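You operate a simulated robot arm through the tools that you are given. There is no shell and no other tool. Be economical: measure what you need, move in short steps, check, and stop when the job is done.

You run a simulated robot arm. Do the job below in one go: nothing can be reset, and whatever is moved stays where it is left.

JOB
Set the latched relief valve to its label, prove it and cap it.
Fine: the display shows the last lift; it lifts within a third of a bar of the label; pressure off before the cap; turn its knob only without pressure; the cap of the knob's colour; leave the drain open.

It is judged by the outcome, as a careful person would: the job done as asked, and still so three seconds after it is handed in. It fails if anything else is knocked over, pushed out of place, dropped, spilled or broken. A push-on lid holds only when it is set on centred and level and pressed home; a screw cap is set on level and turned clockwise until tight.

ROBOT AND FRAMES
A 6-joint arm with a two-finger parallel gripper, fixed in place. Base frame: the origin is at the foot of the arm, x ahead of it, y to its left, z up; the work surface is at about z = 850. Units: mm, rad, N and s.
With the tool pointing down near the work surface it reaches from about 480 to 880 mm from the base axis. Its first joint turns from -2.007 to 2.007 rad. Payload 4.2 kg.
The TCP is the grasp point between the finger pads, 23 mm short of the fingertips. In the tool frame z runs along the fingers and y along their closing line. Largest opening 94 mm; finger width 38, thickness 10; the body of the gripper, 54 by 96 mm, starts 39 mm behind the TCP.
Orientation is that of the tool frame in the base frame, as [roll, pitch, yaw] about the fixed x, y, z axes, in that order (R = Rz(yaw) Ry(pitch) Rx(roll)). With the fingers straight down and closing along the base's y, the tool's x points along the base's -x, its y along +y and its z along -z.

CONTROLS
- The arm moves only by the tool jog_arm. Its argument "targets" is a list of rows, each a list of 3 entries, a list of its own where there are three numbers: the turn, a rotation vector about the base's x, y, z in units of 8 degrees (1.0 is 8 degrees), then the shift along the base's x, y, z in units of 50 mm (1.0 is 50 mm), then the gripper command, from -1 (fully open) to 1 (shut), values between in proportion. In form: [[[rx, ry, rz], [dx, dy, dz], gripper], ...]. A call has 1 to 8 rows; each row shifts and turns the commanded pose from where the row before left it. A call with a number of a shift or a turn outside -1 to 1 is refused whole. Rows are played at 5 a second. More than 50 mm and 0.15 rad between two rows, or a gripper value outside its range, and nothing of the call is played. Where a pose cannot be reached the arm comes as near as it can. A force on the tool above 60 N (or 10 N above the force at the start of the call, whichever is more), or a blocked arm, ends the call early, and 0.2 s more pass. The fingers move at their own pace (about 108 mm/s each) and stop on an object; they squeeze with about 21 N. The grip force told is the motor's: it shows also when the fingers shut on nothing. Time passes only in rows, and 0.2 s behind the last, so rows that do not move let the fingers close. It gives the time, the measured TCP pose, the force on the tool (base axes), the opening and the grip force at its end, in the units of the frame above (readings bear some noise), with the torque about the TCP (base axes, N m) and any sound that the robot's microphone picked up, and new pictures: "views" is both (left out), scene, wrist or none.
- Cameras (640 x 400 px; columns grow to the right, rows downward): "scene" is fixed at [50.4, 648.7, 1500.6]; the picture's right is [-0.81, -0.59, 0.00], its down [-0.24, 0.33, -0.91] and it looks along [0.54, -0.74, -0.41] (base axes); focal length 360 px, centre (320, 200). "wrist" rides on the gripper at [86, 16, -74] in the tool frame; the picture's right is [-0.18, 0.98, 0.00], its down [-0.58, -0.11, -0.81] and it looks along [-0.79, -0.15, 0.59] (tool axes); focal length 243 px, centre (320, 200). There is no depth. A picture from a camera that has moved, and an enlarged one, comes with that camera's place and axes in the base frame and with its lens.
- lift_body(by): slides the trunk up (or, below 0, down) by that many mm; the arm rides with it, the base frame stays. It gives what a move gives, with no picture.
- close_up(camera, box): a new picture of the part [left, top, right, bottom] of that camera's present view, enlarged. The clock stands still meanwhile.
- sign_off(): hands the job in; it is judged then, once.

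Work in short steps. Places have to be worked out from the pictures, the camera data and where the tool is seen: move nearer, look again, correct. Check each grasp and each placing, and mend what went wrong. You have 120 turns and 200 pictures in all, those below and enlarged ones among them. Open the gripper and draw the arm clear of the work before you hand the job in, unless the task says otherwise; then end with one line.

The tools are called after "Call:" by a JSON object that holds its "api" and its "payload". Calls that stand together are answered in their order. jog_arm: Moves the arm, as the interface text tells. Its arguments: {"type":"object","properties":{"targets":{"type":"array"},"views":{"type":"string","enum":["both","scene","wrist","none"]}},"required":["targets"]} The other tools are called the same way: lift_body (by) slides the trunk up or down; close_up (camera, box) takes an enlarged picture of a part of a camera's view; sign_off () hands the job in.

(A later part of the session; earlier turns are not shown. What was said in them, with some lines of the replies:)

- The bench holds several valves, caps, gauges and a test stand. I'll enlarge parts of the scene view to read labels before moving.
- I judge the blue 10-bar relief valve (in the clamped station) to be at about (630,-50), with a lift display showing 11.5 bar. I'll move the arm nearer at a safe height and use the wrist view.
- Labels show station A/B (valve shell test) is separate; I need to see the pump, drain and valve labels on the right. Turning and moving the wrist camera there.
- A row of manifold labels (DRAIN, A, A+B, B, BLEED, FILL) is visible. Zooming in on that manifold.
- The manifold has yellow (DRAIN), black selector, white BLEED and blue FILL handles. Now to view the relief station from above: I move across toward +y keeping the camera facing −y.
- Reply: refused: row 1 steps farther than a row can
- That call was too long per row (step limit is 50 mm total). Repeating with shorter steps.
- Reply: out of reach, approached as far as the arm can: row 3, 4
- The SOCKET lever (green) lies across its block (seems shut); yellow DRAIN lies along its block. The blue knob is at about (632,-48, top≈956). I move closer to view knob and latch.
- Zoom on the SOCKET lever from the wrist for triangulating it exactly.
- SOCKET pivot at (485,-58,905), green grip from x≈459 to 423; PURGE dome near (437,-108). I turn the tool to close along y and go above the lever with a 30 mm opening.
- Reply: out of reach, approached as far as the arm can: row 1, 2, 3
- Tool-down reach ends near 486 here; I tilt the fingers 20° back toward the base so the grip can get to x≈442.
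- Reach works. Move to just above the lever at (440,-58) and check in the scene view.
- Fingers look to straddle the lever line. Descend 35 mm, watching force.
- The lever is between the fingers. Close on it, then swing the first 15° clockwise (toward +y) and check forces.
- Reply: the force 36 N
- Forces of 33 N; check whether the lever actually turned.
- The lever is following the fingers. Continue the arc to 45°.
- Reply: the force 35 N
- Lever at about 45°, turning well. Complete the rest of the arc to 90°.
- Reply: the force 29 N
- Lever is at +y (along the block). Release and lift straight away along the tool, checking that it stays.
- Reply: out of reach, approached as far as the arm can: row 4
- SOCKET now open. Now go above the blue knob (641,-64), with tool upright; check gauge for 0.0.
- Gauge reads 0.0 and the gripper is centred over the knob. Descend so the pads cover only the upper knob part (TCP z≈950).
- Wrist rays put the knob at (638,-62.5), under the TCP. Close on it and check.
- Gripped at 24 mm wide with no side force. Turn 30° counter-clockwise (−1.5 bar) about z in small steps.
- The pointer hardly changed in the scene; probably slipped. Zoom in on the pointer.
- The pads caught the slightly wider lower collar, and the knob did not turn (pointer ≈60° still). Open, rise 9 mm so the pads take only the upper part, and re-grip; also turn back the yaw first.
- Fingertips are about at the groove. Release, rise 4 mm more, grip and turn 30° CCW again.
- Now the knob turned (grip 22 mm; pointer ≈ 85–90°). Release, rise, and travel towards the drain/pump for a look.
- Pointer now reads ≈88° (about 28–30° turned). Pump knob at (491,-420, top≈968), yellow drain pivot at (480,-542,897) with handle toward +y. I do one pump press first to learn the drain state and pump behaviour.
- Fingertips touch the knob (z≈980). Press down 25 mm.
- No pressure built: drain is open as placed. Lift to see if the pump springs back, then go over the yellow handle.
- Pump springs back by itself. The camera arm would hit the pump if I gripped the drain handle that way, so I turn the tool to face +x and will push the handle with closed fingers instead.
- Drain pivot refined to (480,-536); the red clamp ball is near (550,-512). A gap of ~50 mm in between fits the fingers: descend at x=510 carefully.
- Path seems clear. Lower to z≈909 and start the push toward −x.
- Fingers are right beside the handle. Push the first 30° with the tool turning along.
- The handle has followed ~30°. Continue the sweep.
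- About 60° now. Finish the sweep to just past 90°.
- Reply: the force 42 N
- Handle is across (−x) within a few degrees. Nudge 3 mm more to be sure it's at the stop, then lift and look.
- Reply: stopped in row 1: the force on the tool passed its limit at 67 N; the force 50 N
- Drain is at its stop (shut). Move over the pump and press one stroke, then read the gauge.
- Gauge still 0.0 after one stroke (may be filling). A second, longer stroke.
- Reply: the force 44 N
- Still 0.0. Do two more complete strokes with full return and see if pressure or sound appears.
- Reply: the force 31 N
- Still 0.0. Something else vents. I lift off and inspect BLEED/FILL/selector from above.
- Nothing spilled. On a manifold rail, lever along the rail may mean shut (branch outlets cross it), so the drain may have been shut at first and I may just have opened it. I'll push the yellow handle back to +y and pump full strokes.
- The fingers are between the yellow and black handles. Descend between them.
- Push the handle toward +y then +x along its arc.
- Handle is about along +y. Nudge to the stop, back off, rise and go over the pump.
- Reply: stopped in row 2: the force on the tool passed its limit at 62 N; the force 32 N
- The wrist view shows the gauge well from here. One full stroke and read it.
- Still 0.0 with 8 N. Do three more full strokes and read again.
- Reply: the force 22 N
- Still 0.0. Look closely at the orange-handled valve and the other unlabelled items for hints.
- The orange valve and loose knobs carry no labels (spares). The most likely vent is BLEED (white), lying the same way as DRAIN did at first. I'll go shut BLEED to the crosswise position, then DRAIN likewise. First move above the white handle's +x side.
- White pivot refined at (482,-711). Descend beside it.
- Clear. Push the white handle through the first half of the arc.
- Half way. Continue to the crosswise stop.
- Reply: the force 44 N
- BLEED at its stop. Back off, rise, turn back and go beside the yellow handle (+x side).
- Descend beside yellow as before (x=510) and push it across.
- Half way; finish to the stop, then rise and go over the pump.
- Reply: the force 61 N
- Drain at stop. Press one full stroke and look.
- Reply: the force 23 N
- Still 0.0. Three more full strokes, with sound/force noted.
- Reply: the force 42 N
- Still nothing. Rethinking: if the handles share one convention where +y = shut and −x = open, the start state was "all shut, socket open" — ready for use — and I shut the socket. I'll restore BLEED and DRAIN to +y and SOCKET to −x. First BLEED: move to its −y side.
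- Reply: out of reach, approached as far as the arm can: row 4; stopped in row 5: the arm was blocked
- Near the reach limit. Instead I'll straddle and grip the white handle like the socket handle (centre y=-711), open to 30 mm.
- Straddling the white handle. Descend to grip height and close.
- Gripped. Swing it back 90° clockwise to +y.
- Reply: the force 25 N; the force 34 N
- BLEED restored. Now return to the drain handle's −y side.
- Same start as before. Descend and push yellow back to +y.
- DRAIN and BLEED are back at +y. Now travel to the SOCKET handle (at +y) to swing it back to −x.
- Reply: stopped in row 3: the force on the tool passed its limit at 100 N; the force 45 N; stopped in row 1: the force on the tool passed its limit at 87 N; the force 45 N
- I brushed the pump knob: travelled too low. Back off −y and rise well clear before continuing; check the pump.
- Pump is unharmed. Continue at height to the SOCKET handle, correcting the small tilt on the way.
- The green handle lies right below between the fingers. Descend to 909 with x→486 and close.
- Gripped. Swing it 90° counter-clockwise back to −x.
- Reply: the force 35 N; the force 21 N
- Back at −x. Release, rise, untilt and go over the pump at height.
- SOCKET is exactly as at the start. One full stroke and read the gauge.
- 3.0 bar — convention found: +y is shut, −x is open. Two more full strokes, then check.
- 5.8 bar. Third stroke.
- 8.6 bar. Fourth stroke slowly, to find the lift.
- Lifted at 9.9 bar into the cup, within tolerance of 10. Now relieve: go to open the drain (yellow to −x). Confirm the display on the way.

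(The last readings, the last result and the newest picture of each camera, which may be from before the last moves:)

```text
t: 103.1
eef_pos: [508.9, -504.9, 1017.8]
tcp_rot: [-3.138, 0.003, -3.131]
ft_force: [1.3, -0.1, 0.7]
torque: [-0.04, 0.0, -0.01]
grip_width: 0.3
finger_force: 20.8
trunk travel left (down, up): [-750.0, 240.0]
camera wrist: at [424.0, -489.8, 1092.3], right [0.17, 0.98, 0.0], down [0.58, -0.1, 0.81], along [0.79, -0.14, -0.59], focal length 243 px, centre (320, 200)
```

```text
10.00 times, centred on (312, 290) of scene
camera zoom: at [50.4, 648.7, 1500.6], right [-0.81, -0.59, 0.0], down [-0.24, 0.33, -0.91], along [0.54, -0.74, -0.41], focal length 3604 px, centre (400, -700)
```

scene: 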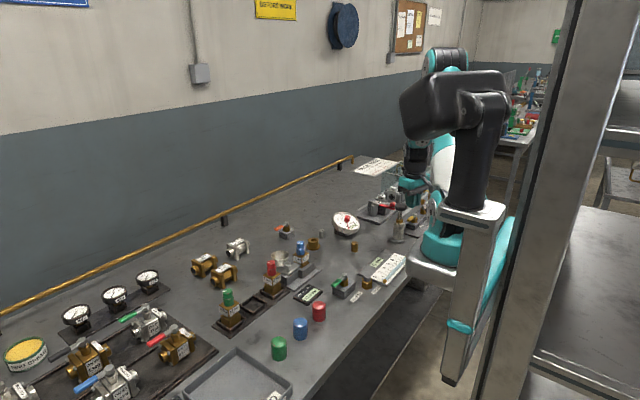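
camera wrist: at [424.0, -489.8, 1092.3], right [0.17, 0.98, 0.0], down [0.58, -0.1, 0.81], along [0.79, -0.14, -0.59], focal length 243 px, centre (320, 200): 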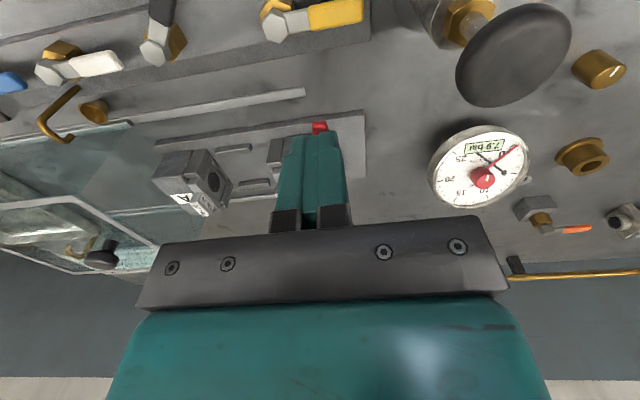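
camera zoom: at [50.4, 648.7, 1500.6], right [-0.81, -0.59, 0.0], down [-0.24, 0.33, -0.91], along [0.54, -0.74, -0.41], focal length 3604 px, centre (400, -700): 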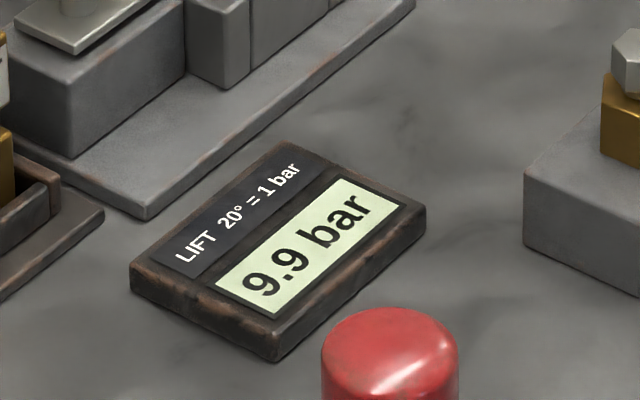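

Display 9.9 bar; line now ~7.9 bar. Descend beside yellow and push it open as before.

Call:
{"api": "jog_arm", "payload": {"targets": [[[0, 0, 0], [0.03, 0, -0.75], 1], [[0, 0, 0], [0, 0, -0.75], 1], [[0, 0, 0], [0, 0, -0.66], 1], [[0, 0, 0], [0, 0, 0], 1]], "views": "none"}}

Call:
{"api": "jog_arm", "payload": {"targets": [[[0, 0, 0.9375], [-0.138, 0.036, 0], 1], [[0, 0, 0.9375], [-0.082, 0.031, 0], 1], [[0, 0, 0.9375], [-0.09, 0.041, 0], 1], [[0, 0, 0.9375], [-0.076, -0.01, 0], 1], [[0, 0, 0.9375], [-0.108, 0.034, 0], 1], [[0, 0, 0.9375], [-0.124, 0.032, 0], 1], [[0, 0, 0.9375], [-0.132, 0.012, 0], 1], [[0, 0, 0.9375], [-0.132, -0.01, 0], 1]], "views": "wrist"}}

Call:
{"api": "jog_arm", "payload": {"targets": [[[0, 0, 0.9375], [-0.122, -0.054, 0], 1], [[0, 0, 0.9375], [-0.132, -0.056, 0], 1], [[0, 0, 0.9375], [-0.106, -0.078, 0], 1], [[0, 0, 0.9375], [-0.072, -0.12, 0], 1]], "views": "wrist"}}

```text
t: 104.1
eef_pos: [512.5, -506.6, 912.7]
tcp_rot: [-3.136, 0.002, -3.132]
ft_force: [0.1, -0.3, 0.1]
torque: [0.0, -0.03, -0.02]
grip_width: 0.0
finger_force: 21.4
trunk travel left (down, up): [-750.0, 240.0]
```

```text
t: 105.9
eef_pos: [468.3, -497.2, 911.8]
tcp_rot: [-3.139, 0.001, -2.083]
ft_force: [0.4, 0.2, 0.3]
torque: [-0.01, 0.01, -0.02]
grip_width: 0.0
finger_force: 21.1
trunk travel left (down, up): [-750.0, 240.0]
camera wrist: at [410.7, -565.1, 985.1], right [-0.77, 0.64, 0.0], down [0.38, 0.45, 0.81], along [0.52, 0.62, -0.59], focal length 243 px, centre (320, 200)
```

wrist: 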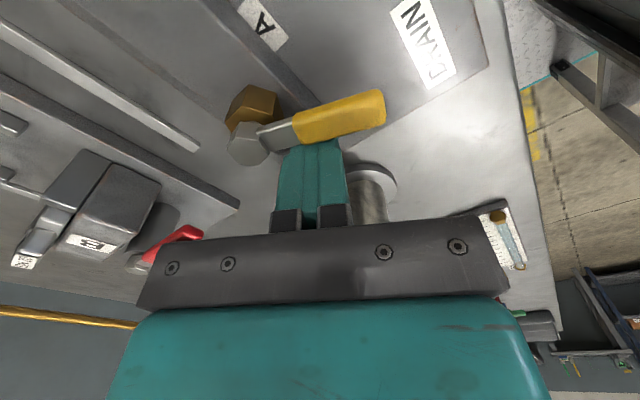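

```text
t: 106.9
eef_pos: [448.5, -504.5, 911.3]
tcp_rot: [-3.137, 0.015, -1.551]
ft_force: [9.9, 54.8, 12.3]
torque: [0.01, 0.25, 0.29]
grip_width: 0.1
finger_force: 21.0
trunk travel left (down, up): [-750.0, 240.0]
camera wrist: at [433.2, -593.2, 983.3], right [-0.99, 0.16, 0.0], down [0.09, 0.57, 0.82], along [0.13, 0.8, -0.58], focal length 243 px, centre (320, 200)
```

wrist: 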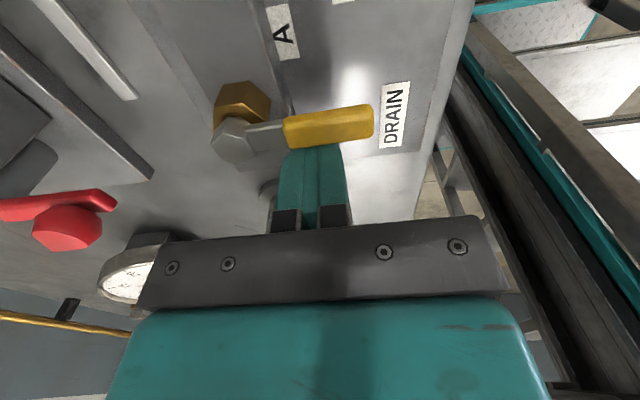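

Drain at its open stop. Back off, rise high, check the gauge and turn back while travelling toward the caps.

Call:
{"api": "jog_arm", "payload": {"targets": [[[0, 0, 0], [0, 0.2, 0], 1], [[0, 0, 0], [0, 0.05, 0.9], 1], [[0, 0, 0], [0, 0, 0.95], 1], [[0, 0, 0], [0, 0, 0.95], 1], [[0, 0, -0.94], [0.3, 0.2, 0.3], 1], [[0, 0, -0.94], [0.3, 0.6, 0], 1], [[0, 0, -0.94], [0.3, 0.8, 0], 1], [[0, 0, -0.94], [0.3, 0.8, 0], 1]], "views": "none"}}

Call:
{"api": "close_up", "payload": {"camera": "scene", "box": [330, 205, 370, 235]}}

Call:
{"api": "jog_arm", "payload": {"targets": [[[0, 0, -0.94], [0.1, 0.95, 0], -0.2], [[0, 0, -0.94], [0, 0.95, 0], -0.2], [[0, 0, -0.94], [0, 0.95, 0], -0.2], [[0, 0, -0.94], [0, 0.95, 0], -0.2], [[0, 0, -0.94], [0, 0.95, 0], -0.2], [[0, 0, -0.94], [0, 0.95, 0], -0.2], [[0, 0, -0.94], [0, 0.95, 0], -0.2], [[0, 0, -0.94], [0, 0.95, 0], -0.2]], "views": "none"}}

```text
t: 108.7
eef_pos: [505.0, -380.0, 1066.7]
tcp_rot: [-3.138, 0.003, -2.09]
ft_force: [0.3, 0.6, 0.0]
torque: [0.01, -0.01, 0.02]
grip_width: 0.1
finger_force: 20.8
trunk travel left (down, up): [-750.0, 240.0]
```

```text
13.33 times, centred on (350, 220) of scene
camera zoom: at [50.4, 648.7, 1500.6], right [-0.81, -0.59, 0.0], down [-0.24, 0.33, -0.91], along [0.54, -0.74, -0.41], focal length 4805 px, centre (-80, -67)
```

zoom: 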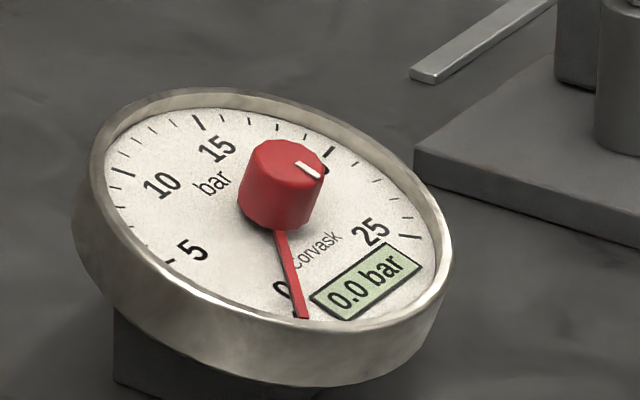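

```text
t: 110.5
eef_pos: [509.6, 1.6, 1063.9]
tcp_rot: [-3.139, 0.002, -3.136]
ft_force: [-0.5, -0.4, -0.2]
torque: [0.04, 0.0, -0.02]
grip_width: 56.2
finger_force: 0.0
trunk travel left (down, up): [-750.0, 240.0]
```

Pressure is off (0.0). Now the blue cap, estimated at (475,147), ~34 mm wide, 46 tall. Move above it and look with the wrist camera.

Call:
{"api": "jog_arm", "payload": {"targets": [[[0, 0, 0], [0, 0.95, 0], -0.28], [[0, 0, 0], [0, 0.95, 0], -0.28], [[0, 0, 0], [-0.1, 0.95, 0], -0.28], [[0, 0, 0], [-0.2, 0.05, -0.6], -0.28], [[0, 0, 0], [-0.1, 0, -0.6], -0.28]], "views": "both"}}

```text
t: 111.7
eef_pos: [491.8, 146.4, 1005.5]
tcp_rot: [-3.139, 0.001, -3.135]
ft_force: [-0.7, -0.1, 0.5]
torque: [0.05, 0.0, 0.0]
grip_width: 60.0
finger_force: 0.1
trunk travel left (down, up): [-750.0, 240.0]
camera wrist: at [404.9, 161.1, 1080.7], right [0.18, 0.98, 0.0], down [0.58, -0.1, 0.81], along [0.79, -0.15, -0.59], focal length 243 px, centre (320, 200)
```

scene: 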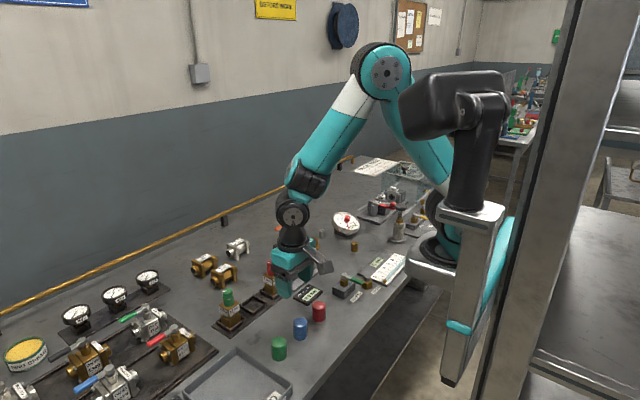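
wrist: 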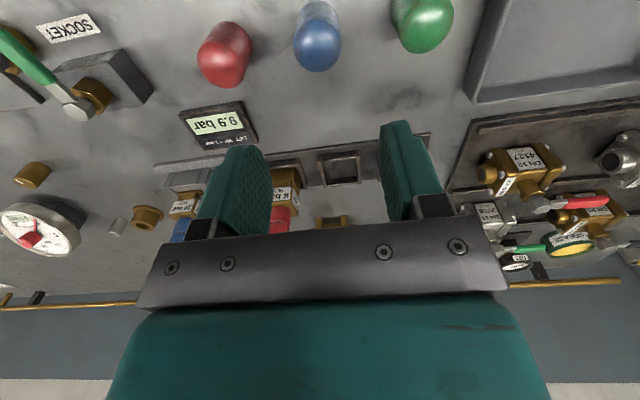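

Blue cap at about (479,145). Descend around it to z≈887.

Call:
{"api": "jog_arm", "payload": {"targets": [[[0, 0, 0], [-0.26, -0.03, -0.6], -0.28], [[0, 0, 0], [0, 0, -0.8], -0.28], [[0, 0, 0], [0, 0, -0.5], -0.28], [[0, 0, 0], [0, 0, 0], -0.28]], "views": "wrist"}}

Call:
{"api": "close_up", "payload": {"camera": "scene", "box": [260, 270, 340, 350]}}

```text
t: 112.7
eef_pos: [479.6, 144.8, 911.0]
tcp_rot: [-3.138, 0.002, -3.135]
ft_force: [-0.2, -0.7, -0.1]
torque: [-0.03, 0.04, 0.03]
grip_width: 60.1
finger_force: 0.0
trunk travel left (down, up): [-750.0, 240.0]
camera wrist: at [392.3, 159.8, 984.1], right [0.18, 0.98, 0.0], down [0.58, -0.1, 0.81], along [0.79, -0.15, -0.59], focal length 243 px, centre (320, 200)
```

wrist: 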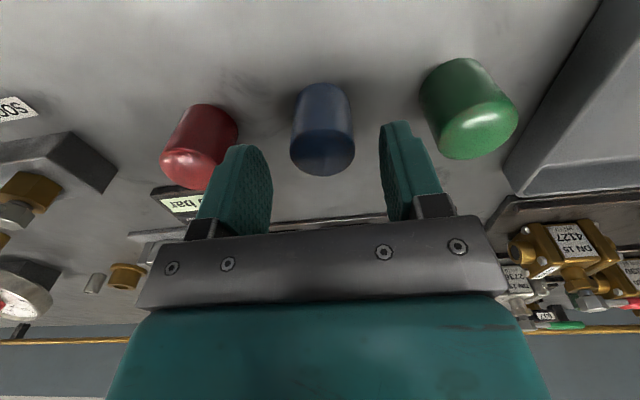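

```text
5.00 times, centred on (300, 310) of scene
camera zoom: at [50.4, 648.7, 1500.6], right [-0.81, -0.59, 0.0], down [-0.24, 0.33, -0.91], along [0.54, -0.74, -0.41], focal length 1802 px, centre (420, -350)
```

zoom: 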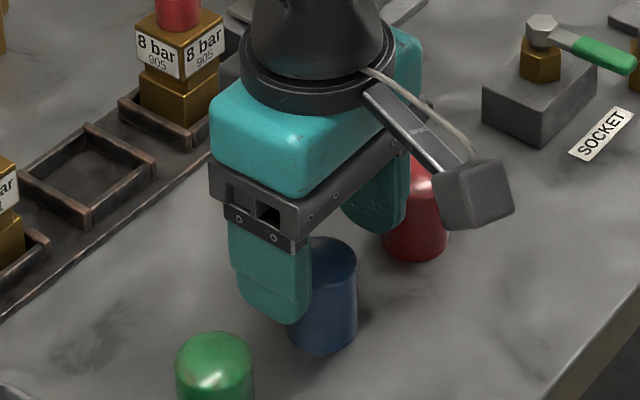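

Cap centre ≈(478,145). Lower to z≈887 and grip.

Call:
{"api": "jog_arm", "payload": {"targets": [[[0, 0, 0], [-0.04, 0, -0.48], -0.28], [[0, 0, 0], [0, 0, 0], -0.28], [[0, 0, 0], [0, 0, 0], 1], [[0, 0, 0], [0, 0, 0], 1], [[0, 0, 0], [0, 0, 0], 1]], "views": "wrist"}}

```text
t: 113.9
eef_pos: [477.6, 143.8, 885.7]
tcp_rot: [-3.137, 0.002, -3.135]
ft_force: [-0.5, 0.0, 0.3]
torque: [0.03, 0.0, -0.01]
grip_width: 35.5
finger_force: 21.7
trunk travel left (down, up): [-750.0, 240.0]
camera wrist: at [390.0, 159.4, 960.4], right [0.18, 0.98, 0.0], down [0.58, -0.1, 0.81], along [0.79, -0.15, -0.59], focal length 243 px, centre (320, 200)
```

wrist: 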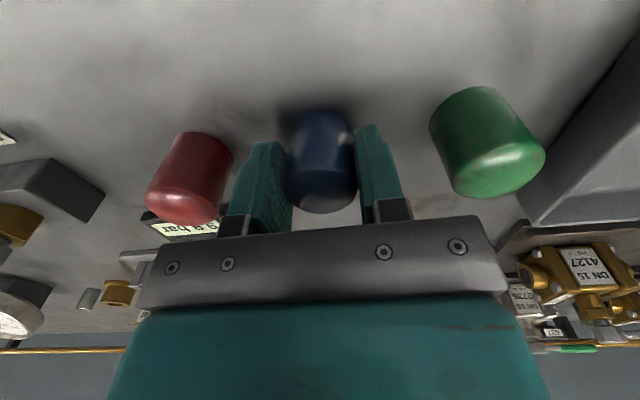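

Cap held (35.5 mm), its centre ≈1 mm ahead (+x) of the TCP. Lift and carry it over to the valve at height.

Call:
{"api": "jog_arm", "payload": {"targets": [[[0, 0, 0], [0, 0, 0.6], 1], [[0, 0, 0], [0, 0, 0.95], 1], [[0, 0, 0], [0, 0, 0.95], 1], [[0, 0, 0], [0.55, -0.7, 0.2], 1], [[0, 0, 0], [0.55, -0.7, 0], 1], [[0, 0, 0], [0.55, -0.7, 0], 1], [[0, 0, 0], [0.55, -0.7, 0], 1], [[0, 0, 0], [0.55, -0.7, 0], 1]], "views": "none"}}

Call:
{"api": "jog_arm", "payload": {"targets": [[[0, 0, 0], [0.35, -0.6, 0], 1], [[0, 0, 0], [0, 0, 0], 1], [[0, 0, 0], [0, 0, 0], 1]], "views": "wrist"}}

Call:
{"api": "close_up", "payload": {"camera": "scene", "box": [268, 200, 332, 280]}}

```text
t: 115.7
eef_pos: [617.2, -28.3, 1022.2]
tcp_rot: [-3.137, 0.0, -3.135]
ft_force: [-0.2, 0.2, 0.2]
torque: [0.01, -0.02, 0.03]
grip_width: 35.5
finger_force: 20.2
trunk travel left (down, up): [-750.0, 240.0]
```

```text
t: 116.5
eef_pos: [632.9, -58.2, 1020.8]
tcp_rot: [-3.137, 0.003, -3.136]
ft_force: [-0.2, 0.3, -0.4]
torque: [0.03, 0.0, -0.02]
grip_width: 35.4
finger_force: 20.6
trunk travel left (down, up): [-750.0, 240.0]
camera wrist: at [545.7, -43.5, 1095.0], right [0.18, 0.98, 0.0], down [0.58, -0.1, 0.81], along [0.79, -0.15, -0.59], focal length 243 px, centre (320, 200)
```

wrist: 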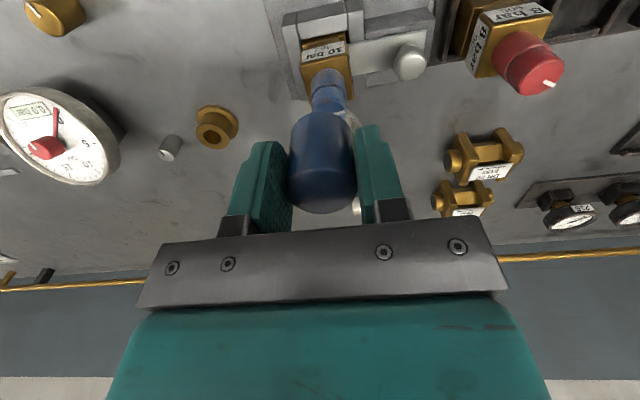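

```text
5.00 times, centred on (300, 240) of scene
camera zoom: at [50.4, 648.7, 1500.6], right [-0.81, -0.59, 0.0], down [-0.24, 0.33, -0.91], along [0.54, -0.74, -0.41], focal length 1802 px, centre (420, 0)
```

zoom: 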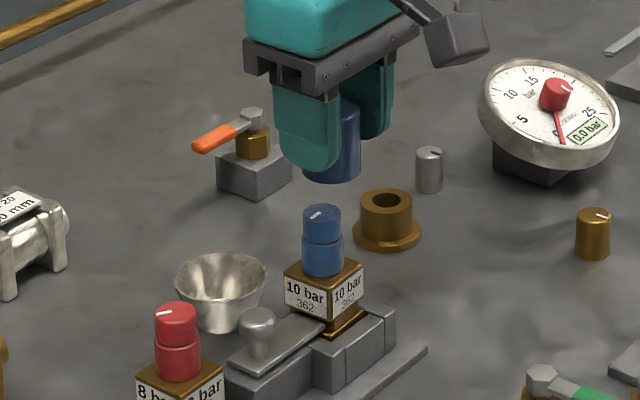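

Zoom in on the cap/knob alignment in the wrist view.

Call:
{"api": "close_up", "payload": {"camera": "wrist", "box": [260, 30, 388, 230]}}

```text
2.00 times, centred on (324, 130) of wrist
camera zoom: at [545.7, -43.5, 1095.0], right [0.18, 0.98, 0.0], down [0.58, -0.1, 0.81], along [0.79, -0.15, -0.59], focal length 485 px, centre (312, 340)
```

zoom: 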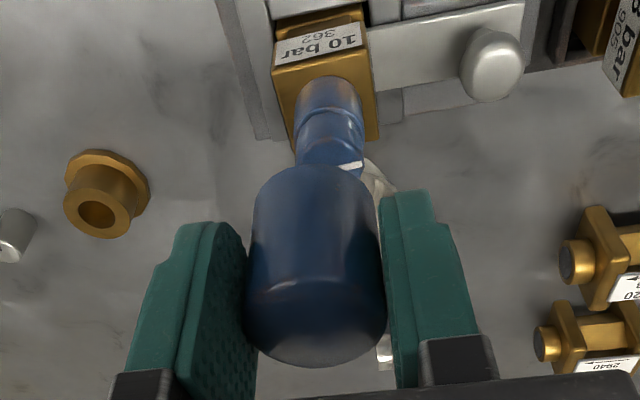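

Knob centre recomputed (top z≈953) at about (640.5,-56.5). Shift the cap there, lower until just above the knob, and check in both views.

Call:
{"api": "jog_arm", "payload": {"targets": [[[0, 0, 0], [0.13, 0.035, -0.2], 1], [[0, 0, 0], [0, 0, -0.2], 1], [[0, 0, 0], [0, 0, 0], 1]], "views": "none"}}

Call:
{"api": "close_up", "payload": {"camera": "scene", "box": [280, 215, 320, 265]}}

Call:
{"api": "close_up", "payload": {"camera": "wrist", "box": [260, 30, 388, 230]}}

```text
t: 117.3
eef_pos: [639.1, -58.4, 1000.4]
tcp_rot: [-3.138, 0.002, -3.134]
ft_force: [-0.3, -0.3, -1.0]
torque: [0.04, 0.02, 0.01]
grip_width: 35.5
finger_force: 20.9
trunk travel left (down, up): [-750.0, 240.0]
```

```text
8.00 times, centred on (300, 240) of scene
camera zoom: at [50.4, 648.7, 1500.6], right [-0.81, -0.59, 0.0], down [-0.24, 0.33, -0.91], along [0.54, -0.74, -0.41], focal length 2883 px, centre (480, -120)
```

zoom: 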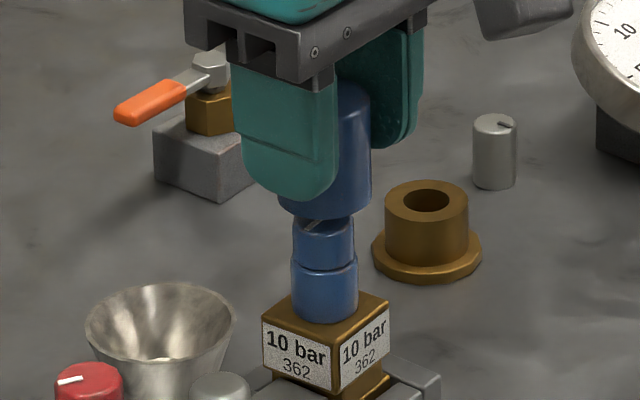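

```text
2.00 times, centred on (324, 130) of wrist
camera zoom: at [552.0, -42.7, 1074.7], right [0.18, 0.98, 0.0], down [0.58, -0.1, 0.81], along [0.79, -0.15, -0.59], focal length 485 px, centre (312, 340)
```

zoom: 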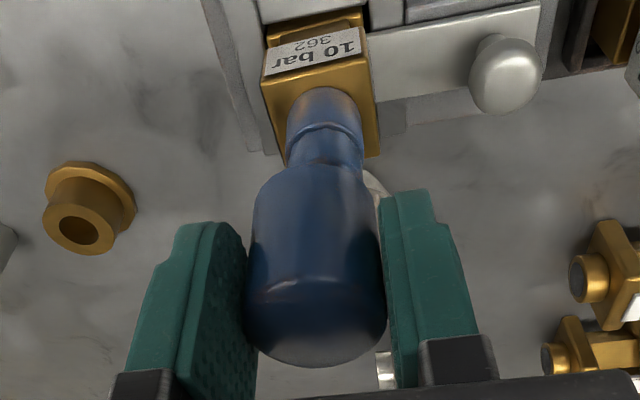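

Both views agree the cap must move about +3 mm in y. Apply and recheck.

Call:
{"api": "jog_arm", "payload": {"targets": [[[0, 0, 0], [-0.01, 0.06, -0.1], 1], [[0, 0, 0], [0, 0, 0], 1]], "views": "none"}}

Call:
{"api": "close_up", "payload": {"camera": "scene", "box": [285, 225, 317, 265]}}

Call:
{"api": "close_up", "payload": {"camera": "wrist", "box": [280, 60, 360, 220]}}

```text
t: 117.9
eef_pos: [638.4, -54.4, 994.9]
tcp_rot: [-3.138, 0.0, -3.135]
ft_force: [0.3, 0.2, -0.1]
torque: [-0.03, -0.02, -0.01]
grip_width: 35.3
finger_force: 21.8
trunk travel left (down, up): [-750.0, 240.0]
```

```text
10.00 times, centred on (301, 245) of scene
camera zoom: at [50.4, 648.7, 1500.6], right [-0.81, -0.59, 0.0], down [-0.24, 0.33, -0.91], along [0.54, -0.74, -0.41], focal length 3604 px, centre (510, -250)
```

zoom: 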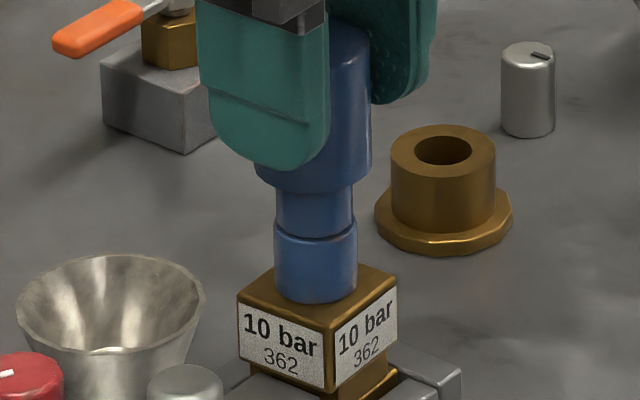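

```text
2.50 times, centred on (320, 140) of wrist
camera zoom: at [551.3, -40.1, 1069.9], right [0.18, 0.98, 0.0], down [0.58, -0.1, 0.81], along [0.79, -0.15, -0.59], focal length 606 px, centre (320, 350)
```

zoom: 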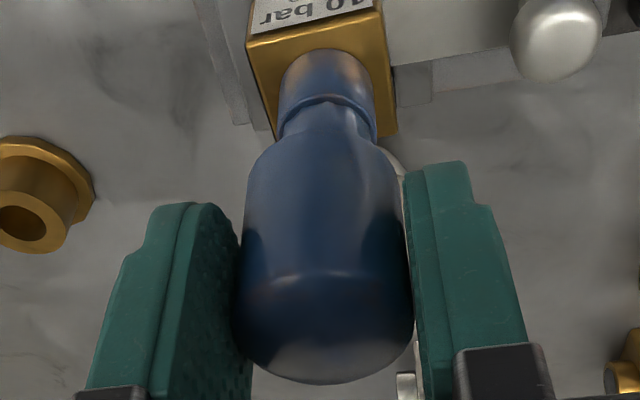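

Well aligned now (within ~1 mm). Lower slowly over the knob, watching force.

Call:
{"api": "jog_arm", "payload": {"targets": [[[0, 0, 0], [0, 0.01, -0.12], 1], [[0, 0, 0], [0, 0, -0.12], 1], [[0, 0, 0], [0, 0, -0.12], 1], [[0, 0, 0], [0, 0, -0.12], 1]], "views": "none"}}

Call:
{"api": "close_up", "payload": {"camera": "scene", "box": [285, 225, 317, 265]}}

```text
t: 118.9
eef_pos: [637.5, -54.6, 972.5]
tcp_rot: [-3.137, 0.001, -3.134]
ft_force: [0.1, -0.4, -0.3]
torque: [-0.01, -0.03, 0.01]
grip_width: 35.3
finger_force: 21.3
trunk travel left (down, up): [-750.0, 240.0]
```

```text
10.00 times, centred on (301, 245) of scene
camera zoom: at [50.4, 648.7, 1500.6], right [-0.81, -0.59, 0.0], down [-0.24, 0.33, -0.91], along [0.54, -0.74, -0.41], focal length 3604 px, centre (510, -250)
```

zoom: 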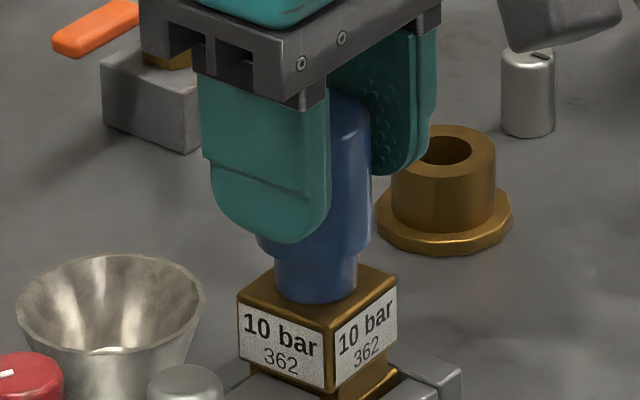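

Slides freely. Continue down until it seats.

Call:
{"api": "jog_arm", "payload": {"targets": [[[0, 0, 0], [0, 0, -0.12], 1], [[0, 0, 0], [0, 0, -0.12], 1], [[0, 0, 0], [0, 0, -0.12], 1], [[0, 0, 0], [0, 0, -0.08], 1], [[0, 0, 0], [0, 0, -0.06], 1]], "views": "none"}}

Call:
{"api": "close_up", "payload": {"camera": "scene", "box": [285, 225, 317, 265]}}

```text
t: 120.1
eef_pos: [638.6, -56.3, 947.7]
tcp_rot: [-3.138, 0.003, -3.137]
ft_force: [1.6, -2.5, 18.8]
torque: [0.18, -0.09, 0.03]
grip_width: 35.5
finger_force: 20.7
trunk travel left (down, up): [-750.0, 240.0]
```

```text
10.00 times, centred on (301, 245) of scene
camera zoom: at [50.4, 648.7, 1500.6], right [-0.81, -0.59, 0.0], down [-0.24, 0.33, -0.91], along [0.54, -0.74, -0.41], focal length 3604 px, centre (510, -250)
```

zoom: 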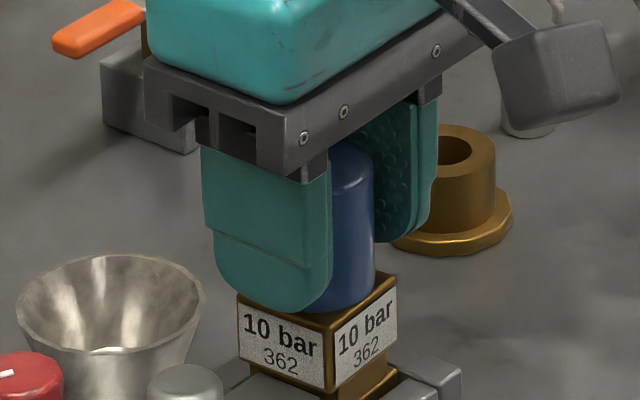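

Resistance 19 N near the body top. Press home in small steps.

Call:
{"api": "jog_arm", "payload": {"targets": [[[0, 0, 0], [0, 0, -0.05], 1], [[0, 0, 0], [0, 0, -0.05], 1], [[0, 0, 0], [0, 0, -0.04], 1]], "views": "none"}}

Call:
{"api": "close_up", "payload": {"camera": "scene", "box": [285, 225, 317, 265]}}

```text
t: 120.7
eef_pos: [639.1, -55.9, 948.4]
tcp_rot: [-3.138, 0.009, -3.134]
ft_force: [-10.7, 2.2, 34.7]
torque: [0.37, 0.5, 0.1]
grip_width: 35.4
finger_force: 20.8
trunk travel left (down, up): [-750.0, 240.0]
stopped in row 2: the force on the tool passed its limit at 65 N (the readings are from after the stop); the commanded pose is now the measured one
```

```text
10.00 times, centred on (301, 245) of scene
camera zoom: at [50.4, 648.7, 1500.6], right [-0.81, -0.59, 0.0], down [-0.24, 0.33, -0.91], along [0.54, -0.74, -0.41], focal length 3604 px, centre (510, -250)
```

zoom: 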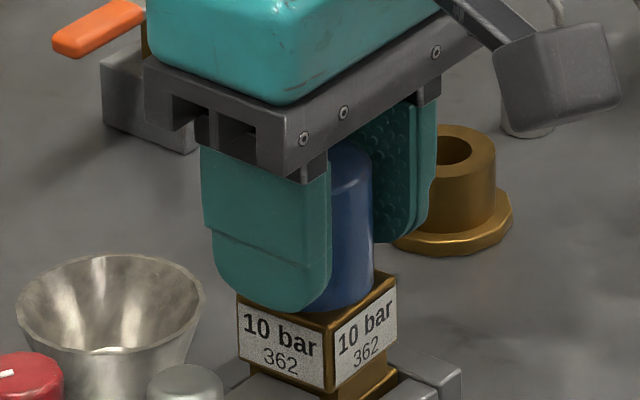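

Hard stop at 65 N. Release, rise and inspect the cap.

Call:
{"api": "jog_arm", "payload": {"targets": [[[0, 0, 0], [0, 0, 0], 0.1], [[0, 0, 0], [0, 0, 0], 0.1], [[0, 0, 0], [0, 0, 0.6], 0.1], [[0, 0, 0], [0, 0, 0.6], 0.1], [[0, 0, 0], [0, 0, 0.4], 1]], "views": "wrist"}}

Call:
{"api": "close_up", "payload": {"camera": "scene", "box": [285, 225, 317, 265]}}

```text
t: 121.8
eef_pos: [640.6, -56.9, 1025.0]
tcp_rot: [-3.138, 0.006, -3.136]
ft_force: [-0.4, -0.7, 0.2]
torque: [0.01, 0.02, -0.02]
grip_width: 0.1
finger_force: 21.5
trunk travel left (down, up): [-750.0, 240.0]
camera wrist: at [553.4, -41.2, 1099.0], right [0.18, 0.98, 0.0], down [0.58, -0.1, 0.81], along [0.8, -0.15, -0.58], focal length 243 px, centre (320, 200)
```

wrist: 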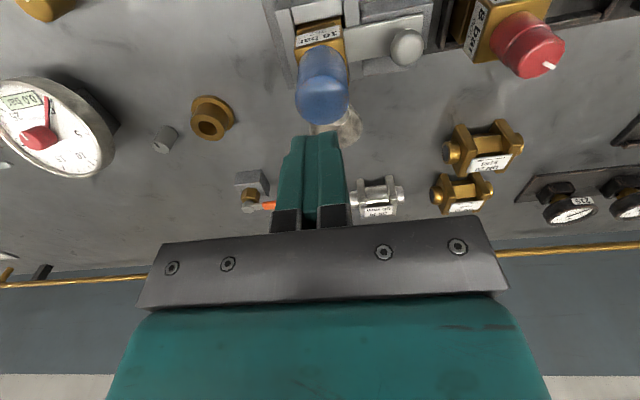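

```text
10.00 times, centred on (301, 245) of scene
camera zoom: at [50.4, 648.7, 1500.6], right [-0.81, -0.59, 0.0], down [-0.24, 0.33, -0.91], along [0.54, -0.74, -0.41], focal length 3604 px, centre (510, -250)
```

zoom: 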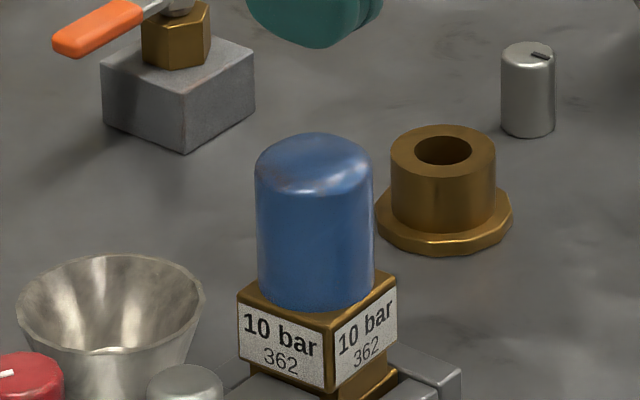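

The cap sits level and centred on the body top. One firm press from above with closed fingers to be sure it's home.

Call:
{"api": "jog_arm", "payload": {"targets": [[[0, 0, 0], [-0.02, 0, -0.5], 1], [[0, 0, 0], [0, 0, -0.3], 1], [[0, 0, 0], [0, 0, -0.1], 1], [[0, 0, 0], [0, 0, -0.08], 1], [[0, 0, 0], [0, 0, -0.08], 1]], "views": "none"}}

Call:
{"api": "jog_arm", "payload": {"targets": [[[0, 0, 0], [0, 0, 0.5], 1], [[0, 0, 0], [0, 0, 0.9], 0], [[0, 0, 0], [0, 0, 0.95], -1], [[0, 0, 0], [-0.5, -0.5, 0.6], -1], [[0, 0, 0], [0, 0, 0.9], -1]], "views": "scene"}}

Call:
{"api": "close_up", "payload": {"camera": "scene", "box": [260, 220, 356, 310]}}

Call:
{"api": "close_up", "payload": {"camera": "scene", "box": [330, 170, 458, 250]}}

```text
t: 122.8
eef_pos: [639.3, -57.5, 986.7]
tcp_rot: [-3.139, 0.018, -3.136]
ft_force: [-13.6, 1.7, 42.4]
torque: [0.06, 0.86, 0.05]
grip_width: 0.0
finger_force: 20.6
trunk travel left (down, up): [-750.0, 240.0]
stopped in row 4: the force on the tool passed its limit at 69 N (the readings are from after the stop); the commanded pose is now the measured one
```

```text
t: 124.0
eef_pos: [615.2, -82.4, 1172.3]
tcp_rot: [-3.139, 0.013, -3.135]
ft_force: [0.3, -0.5, 0.7]
torque: [-0.02, 0.05, -0.01]
grip_width: 94.1
finger_force: 0.1
trunk travel left (down, up): [-750.0, 240.0]
```

scene: 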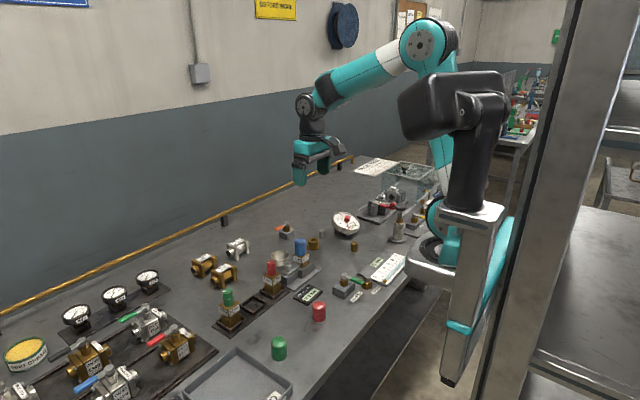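

```text
4.44 times, centred on (308, 265) of scene
camera zoom: at [50.4, 648.7, 1500.6], right [-0.81, -0.59, 0.0], down [-0.24, 0.33, -0.91], along [0.54, -0.74, -0.41], focal length 1602 px, centre (373, -89)
```

zoom: 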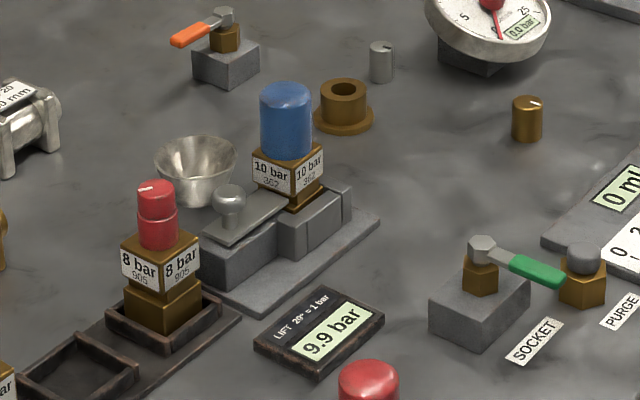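

```text
5.00 times, centred on (394, 210) of scene
camera zoom: at [50.4, 648.7, 1500.6], right [-0.81, -0.59, 0.0], down [-0.24, 0.33, -0.91], along [0.54, -0.74, -0.41], focal length 1802 px, centre (-50, 150)
```

zoom: 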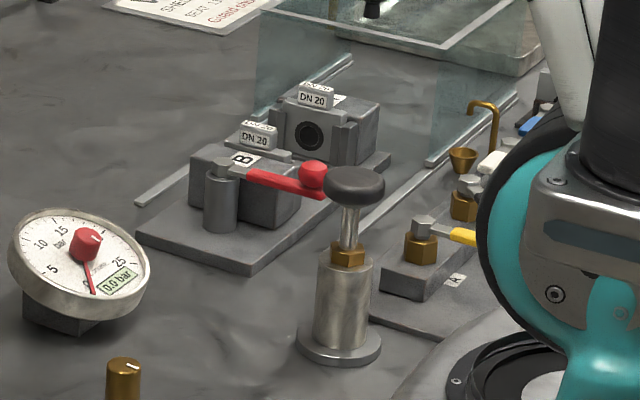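

Everything checks out: blue cap seated level, display 9.9 bar, gauge 0.0, drain open (−x), other items in place, and the arm is clear with the gripper open.

Call:
{"api": "sign_off", "payload": {}}

```text
The job is handed in.
```

The blue 10-bar relief valve is set and proven: the display shows the last lift at 9.9 bar. The pressure is off (gauge 0.0 bar), the blue cap is pressed home, and the drain is left open.
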